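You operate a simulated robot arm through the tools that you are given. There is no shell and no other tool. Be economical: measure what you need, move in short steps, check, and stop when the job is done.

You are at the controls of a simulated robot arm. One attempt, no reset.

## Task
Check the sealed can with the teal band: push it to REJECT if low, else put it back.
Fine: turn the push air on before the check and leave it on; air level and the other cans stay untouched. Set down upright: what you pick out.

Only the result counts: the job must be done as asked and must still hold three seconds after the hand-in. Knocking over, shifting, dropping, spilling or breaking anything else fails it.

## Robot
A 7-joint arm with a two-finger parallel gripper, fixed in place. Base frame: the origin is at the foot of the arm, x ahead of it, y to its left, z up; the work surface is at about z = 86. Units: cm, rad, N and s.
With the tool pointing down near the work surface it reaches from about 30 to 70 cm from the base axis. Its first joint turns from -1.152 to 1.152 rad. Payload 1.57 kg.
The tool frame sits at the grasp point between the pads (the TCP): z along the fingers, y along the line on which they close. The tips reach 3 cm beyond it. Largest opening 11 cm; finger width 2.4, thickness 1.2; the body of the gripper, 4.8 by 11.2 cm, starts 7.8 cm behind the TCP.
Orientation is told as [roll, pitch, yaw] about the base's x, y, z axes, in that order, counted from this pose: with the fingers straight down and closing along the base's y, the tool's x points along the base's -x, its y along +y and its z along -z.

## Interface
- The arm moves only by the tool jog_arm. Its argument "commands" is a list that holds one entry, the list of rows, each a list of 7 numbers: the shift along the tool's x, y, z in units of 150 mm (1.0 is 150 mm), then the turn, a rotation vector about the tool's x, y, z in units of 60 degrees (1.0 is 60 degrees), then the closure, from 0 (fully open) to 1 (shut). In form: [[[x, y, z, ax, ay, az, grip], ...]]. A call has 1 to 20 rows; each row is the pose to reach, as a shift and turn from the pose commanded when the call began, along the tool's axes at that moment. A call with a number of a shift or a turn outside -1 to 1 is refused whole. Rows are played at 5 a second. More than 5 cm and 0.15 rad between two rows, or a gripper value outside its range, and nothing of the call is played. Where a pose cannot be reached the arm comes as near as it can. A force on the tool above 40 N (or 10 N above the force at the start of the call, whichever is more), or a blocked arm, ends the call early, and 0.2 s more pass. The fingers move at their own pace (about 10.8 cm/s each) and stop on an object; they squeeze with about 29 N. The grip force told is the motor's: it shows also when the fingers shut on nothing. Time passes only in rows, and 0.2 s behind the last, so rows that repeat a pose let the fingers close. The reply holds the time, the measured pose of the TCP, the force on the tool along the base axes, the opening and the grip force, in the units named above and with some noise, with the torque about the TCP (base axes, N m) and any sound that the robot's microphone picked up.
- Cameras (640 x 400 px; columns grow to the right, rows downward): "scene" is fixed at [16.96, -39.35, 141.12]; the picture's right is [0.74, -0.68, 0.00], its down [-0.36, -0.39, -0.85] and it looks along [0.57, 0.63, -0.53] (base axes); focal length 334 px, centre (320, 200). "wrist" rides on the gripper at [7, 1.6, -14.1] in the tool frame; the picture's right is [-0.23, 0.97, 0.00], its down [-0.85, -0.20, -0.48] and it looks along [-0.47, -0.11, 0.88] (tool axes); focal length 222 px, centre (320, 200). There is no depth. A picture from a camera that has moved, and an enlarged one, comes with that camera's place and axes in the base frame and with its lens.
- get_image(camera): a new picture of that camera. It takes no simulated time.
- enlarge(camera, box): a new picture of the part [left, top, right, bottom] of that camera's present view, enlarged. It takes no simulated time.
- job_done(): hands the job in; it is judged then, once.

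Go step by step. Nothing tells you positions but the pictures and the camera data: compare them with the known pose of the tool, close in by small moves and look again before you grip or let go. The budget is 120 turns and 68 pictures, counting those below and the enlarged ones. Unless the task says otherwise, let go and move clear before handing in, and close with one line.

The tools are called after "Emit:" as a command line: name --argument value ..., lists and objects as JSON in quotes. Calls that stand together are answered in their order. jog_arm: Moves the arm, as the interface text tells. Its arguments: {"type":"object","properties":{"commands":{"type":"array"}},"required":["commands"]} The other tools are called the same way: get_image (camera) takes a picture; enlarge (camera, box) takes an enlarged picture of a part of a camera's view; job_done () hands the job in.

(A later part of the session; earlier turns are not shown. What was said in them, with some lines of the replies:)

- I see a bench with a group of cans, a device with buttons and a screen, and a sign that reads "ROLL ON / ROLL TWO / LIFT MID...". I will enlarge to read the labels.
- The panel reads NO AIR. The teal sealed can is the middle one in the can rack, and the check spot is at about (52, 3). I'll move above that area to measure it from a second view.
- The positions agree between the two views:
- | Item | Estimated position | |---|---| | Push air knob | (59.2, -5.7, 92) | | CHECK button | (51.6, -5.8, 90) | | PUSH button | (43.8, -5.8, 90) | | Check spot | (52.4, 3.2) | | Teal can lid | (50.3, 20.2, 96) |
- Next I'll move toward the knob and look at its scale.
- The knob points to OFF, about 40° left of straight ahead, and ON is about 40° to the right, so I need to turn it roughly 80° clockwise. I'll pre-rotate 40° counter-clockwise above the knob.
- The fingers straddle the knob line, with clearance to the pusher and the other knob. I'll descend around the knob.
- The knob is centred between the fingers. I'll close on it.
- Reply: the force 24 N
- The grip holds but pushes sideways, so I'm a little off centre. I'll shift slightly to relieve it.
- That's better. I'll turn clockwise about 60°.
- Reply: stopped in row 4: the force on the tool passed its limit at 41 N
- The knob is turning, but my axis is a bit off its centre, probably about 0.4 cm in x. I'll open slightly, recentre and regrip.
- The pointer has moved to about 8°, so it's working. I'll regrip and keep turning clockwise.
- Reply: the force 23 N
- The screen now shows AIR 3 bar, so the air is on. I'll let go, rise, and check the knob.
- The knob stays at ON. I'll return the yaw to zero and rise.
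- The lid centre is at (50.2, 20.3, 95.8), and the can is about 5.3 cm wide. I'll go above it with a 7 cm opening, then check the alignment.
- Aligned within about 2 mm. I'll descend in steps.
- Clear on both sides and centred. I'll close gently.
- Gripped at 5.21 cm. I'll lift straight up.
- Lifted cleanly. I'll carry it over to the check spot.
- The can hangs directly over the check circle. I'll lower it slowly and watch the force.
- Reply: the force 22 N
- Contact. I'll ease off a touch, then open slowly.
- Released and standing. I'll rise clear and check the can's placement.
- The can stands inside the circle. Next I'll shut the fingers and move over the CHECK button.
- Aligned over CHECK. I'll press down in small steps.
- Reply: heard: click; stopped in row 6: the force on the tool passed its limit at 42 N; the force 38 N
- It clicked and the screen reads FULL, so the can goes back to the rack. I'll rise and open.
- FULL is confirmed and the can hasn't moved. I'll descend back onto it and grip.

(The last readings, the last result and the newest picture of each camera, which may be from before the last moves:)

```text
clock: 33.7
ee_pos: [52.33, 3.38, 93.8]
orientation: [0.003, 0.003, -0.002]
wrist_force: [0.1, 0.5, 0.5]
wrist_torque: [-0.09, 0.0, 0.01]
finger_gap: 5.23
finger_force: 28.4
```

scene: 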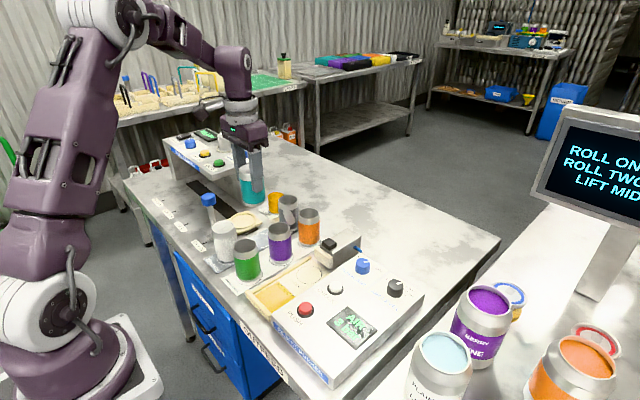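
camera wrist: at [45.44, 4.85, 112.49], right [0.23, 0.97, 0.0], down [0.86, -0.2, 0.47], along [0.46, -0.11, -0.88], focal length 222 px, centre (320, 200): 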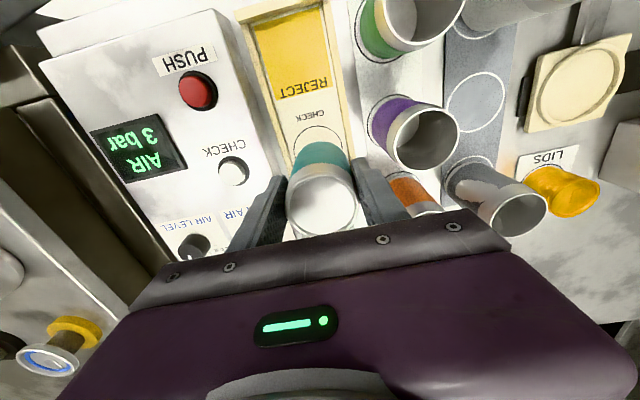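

Gripped. I'll lift and carry it back to the rack.

Emit:
jog_arm --commands '[[[0, 0, -0.05, 0, 0, 0, 0.65], [0, 0, -0.2, 0, 0, 0, 0.65], [0, 0, -0.4, 0, 0, 0, 0.65], [0, 0, -0.6, 0, 0, 0, 0.65], [0, 0, -0.82, 0, 0, 0, 0.65], [0, 0, -0.82, 0, 0, 0, 0.65]]]'

Emit:
jog_arm --commands '[[[0.03, 0.2, 0, 0, 0, 0, 0.65], [0.06, 0.4, 0, 0, 0, 0, 0.65], [0.09, 0.6, 0, 0, 0, 0, 0.65], [0.12, 0.8, 0, 0, 0, 0, 0.65], [0.14, 1.0, 0, 0, 0, 0, 0.65], [0.14, 1.0, 0, 0, 0, 0, 0.65]]]'

```text
clock: 35.1
ee_pos: [52.67, 3.55, 106.29]
orientation: [0.005, 0.001, -0.001]
wrist_force: [0.0, -0.2, -1.6]
wrist_torque: [-0.03, 0.0, 0.0]
finger_gap: 5.21
finger_force: 29.1
```

```text
clock: 36.5
ee_pos: [50.32, 18.44, 106.32]
orientation: [0.004, 0.003, -0.001]
wrist_force: [0.3, -0.6, -1.3]
wrist_torque: [-0.01, 0.02, 0.02]
finger_gap: 5.2
finger_force: 29.3
```

Emit:
jog_arm --commands '[[[0.006, 0.137, 0, 0, 0, 0, 0.65], [0.006, 0.137, 0.2, 0, 0, 0, 0.65], [0.006, 0.137, 0.45, 0, 0, 0, 0.65], [0.006, 0.137, 0.65, 0, 0, 0, 0.65], [0.006, 0.137, 0.65, 0, 0, 0, 0.65]]]'

Emit:
enlarge --camera "scene" --box '[190, 170, 340, 290]'

Emit:
enlarge --camera "wrist" --box '[220, 60, 440, 240]'

```text
clock: 37.7
ee_pos: [50.21, 20.42, 96.52]
orientation: [0.004, 0.001, -0.001]
wrist_force: [-0.1, -0.5, -2.4]
wrist_torque: [-0.02, 0.06, 0.02]
finger_gap: 5.2
finger_force: 29.2
```

```text
3.33 times, centred on (265, 230) of scene
camera zoom: at [16.96, -39.35, 141.12], right [0.74, -0.68, 0.0], down [-0.36, -0.39, -0.85], along [0.57, 0.63, -0.53], focal length 1113 px, centre (503, 100)
```

zoom: 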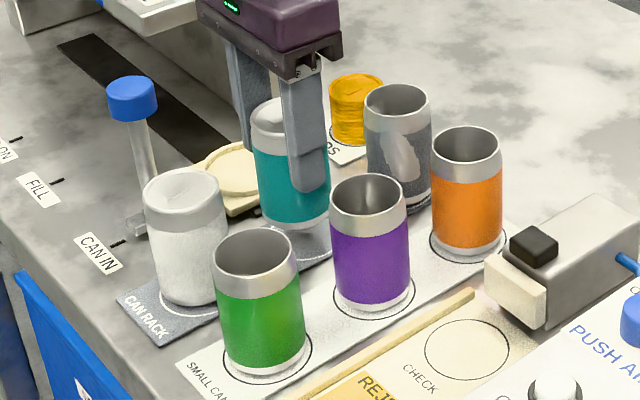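

```text
2.22 times, centred on (330, 150) of wrist
camera zoom: at [43.31, 22.03, 110.59], right [0.23, 0.97, 0.0], down [0.86, -0.2, 0.48], along [0.46, -0.11, -0.88], focal length 494 px, centre (298, 311)
```

zoom: 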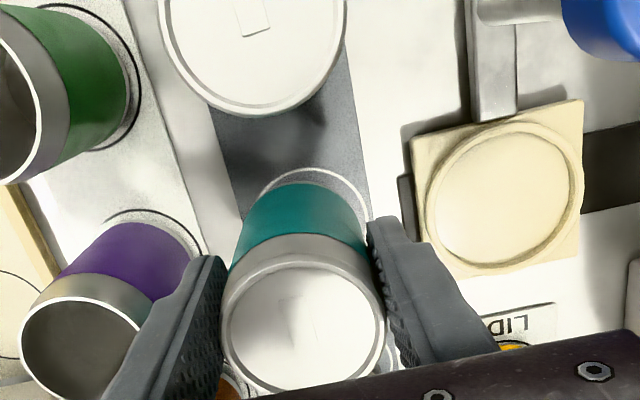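

Over its spot. I'll lower it slowly.

Emit:
jog_arm --commands '[[[0, 0.004, 0.07, 0, 0, 0, 0.65], [0, 0.004, 0.13, 0, 0, 0, 0.65], [0, 0.004, 0.155, 0, 0, 0, 0.65], [0, 0.004, 0.165, 0, 0, 0, 0.65], [0, 0.004, 0.165, 0, 0, 0, 0.65]]]'

```text
clock: 38.9
ee_pos: [50.21, 20.5, 94.08]
orientation: [0.004, 0.004, -0.001]
wrist_force: [0.3, -0.6, -0.8]
wrist_torque: [0.05, 0.01, 0.02]
finger_gap: 5.2
finger_force: 28.9
```

Emit:
jog_arm --commands '[[[0, 0, 0.007, 0, 0, 0, 0.65], [0, 0, 0.014, 0, 0, 0, 0.65], [0, 0, 0.014, 0, 0, 0, 0.65]]]'

```text
clock: 39.7
ee_pos: [50.22, 20.5, 93.88]
orientation: [0.004, 0.001, -0.001]
wrist_force: [-1.6, 0.1, 6.0]
wrist_torque: [-0.17, 0.07, -0.04]
finger_gap: 5.2
finger_force: 28.8
```

Touching the rack lightly. I'll open to 7 cm as before.

Emit:
jog_arm --commands '[[[0, 0, 0, 0, 0, 0, 0.52], [0, 0, 0, 0, 0, 0, 0.45], [0, 0, 0, 0, 0, 0, 0.37], [0, 0, 0, 0, 0, 0, 0.37], [0, 0, -0.15, 0, 0, 0, 0.37], [0, 0, -0.4, 0, 0, 0, 0.37], [0, 0, -0.7, 0, 0, 0, 0.37], [0, 0, -0.95, 0, 0, 0, 0.37], [0.2, 0, -0.95, 0, 0, 0, 0.37], [0.2, 0, -0.95, 0, 0, 0, 0.37]]]'

Emit:
get_image --camera "wrist"

Emit:
enlarge --camera "scene" --box '[200, 180, 430, 360]'

```text
clock: 41.9
ee_pos: [47.16, 20.5, 107.92]
orientation: [0.003, 0.002, -0.002]
wrist_force: [0.9, -1.1, 0.6]
wrist_torque: [-0.01, 0.02, 0.0]
finger_gap: 6.94
finger_force: 0.1
```

```text
24 pictures are left
camera wrist: at [40.28, 22.1, 122.2], right [0.23, 0.97, 0.0], down [0.86, -0.2, 0.48], along [0.46, -0.11, -0.88], focal length 222 px, centre (320, 200)
```

wrist: 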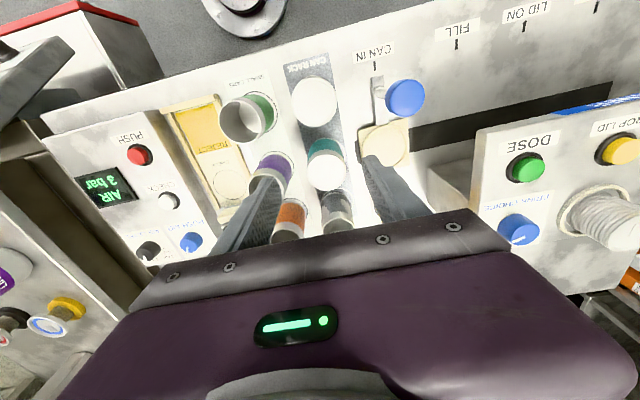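

```text
2.22 times, centred on (315, 270) of scene
camera zoom: at [16.96, -39.35, 141.12], right [0.74, -0.68, 0.0], down [-0.36, -0.39, -0.85], along [0.57, 0.63, -0.53], focal length 742 px, centre (331, 44)
```

zoom: 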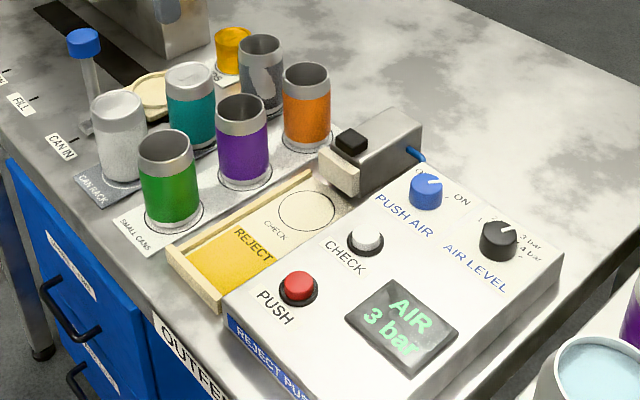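

The teal can is upright back in its rack spot, the air is on at 3 bar, nothing else has moved and the gripper is clear. I'm handing in.

Emit:
job_done

```text
The job is handed in.
```

The teal can checked FULL, so I put it back upright in its rack spot; the push air was turned on before the check and is still on at 3 bar.
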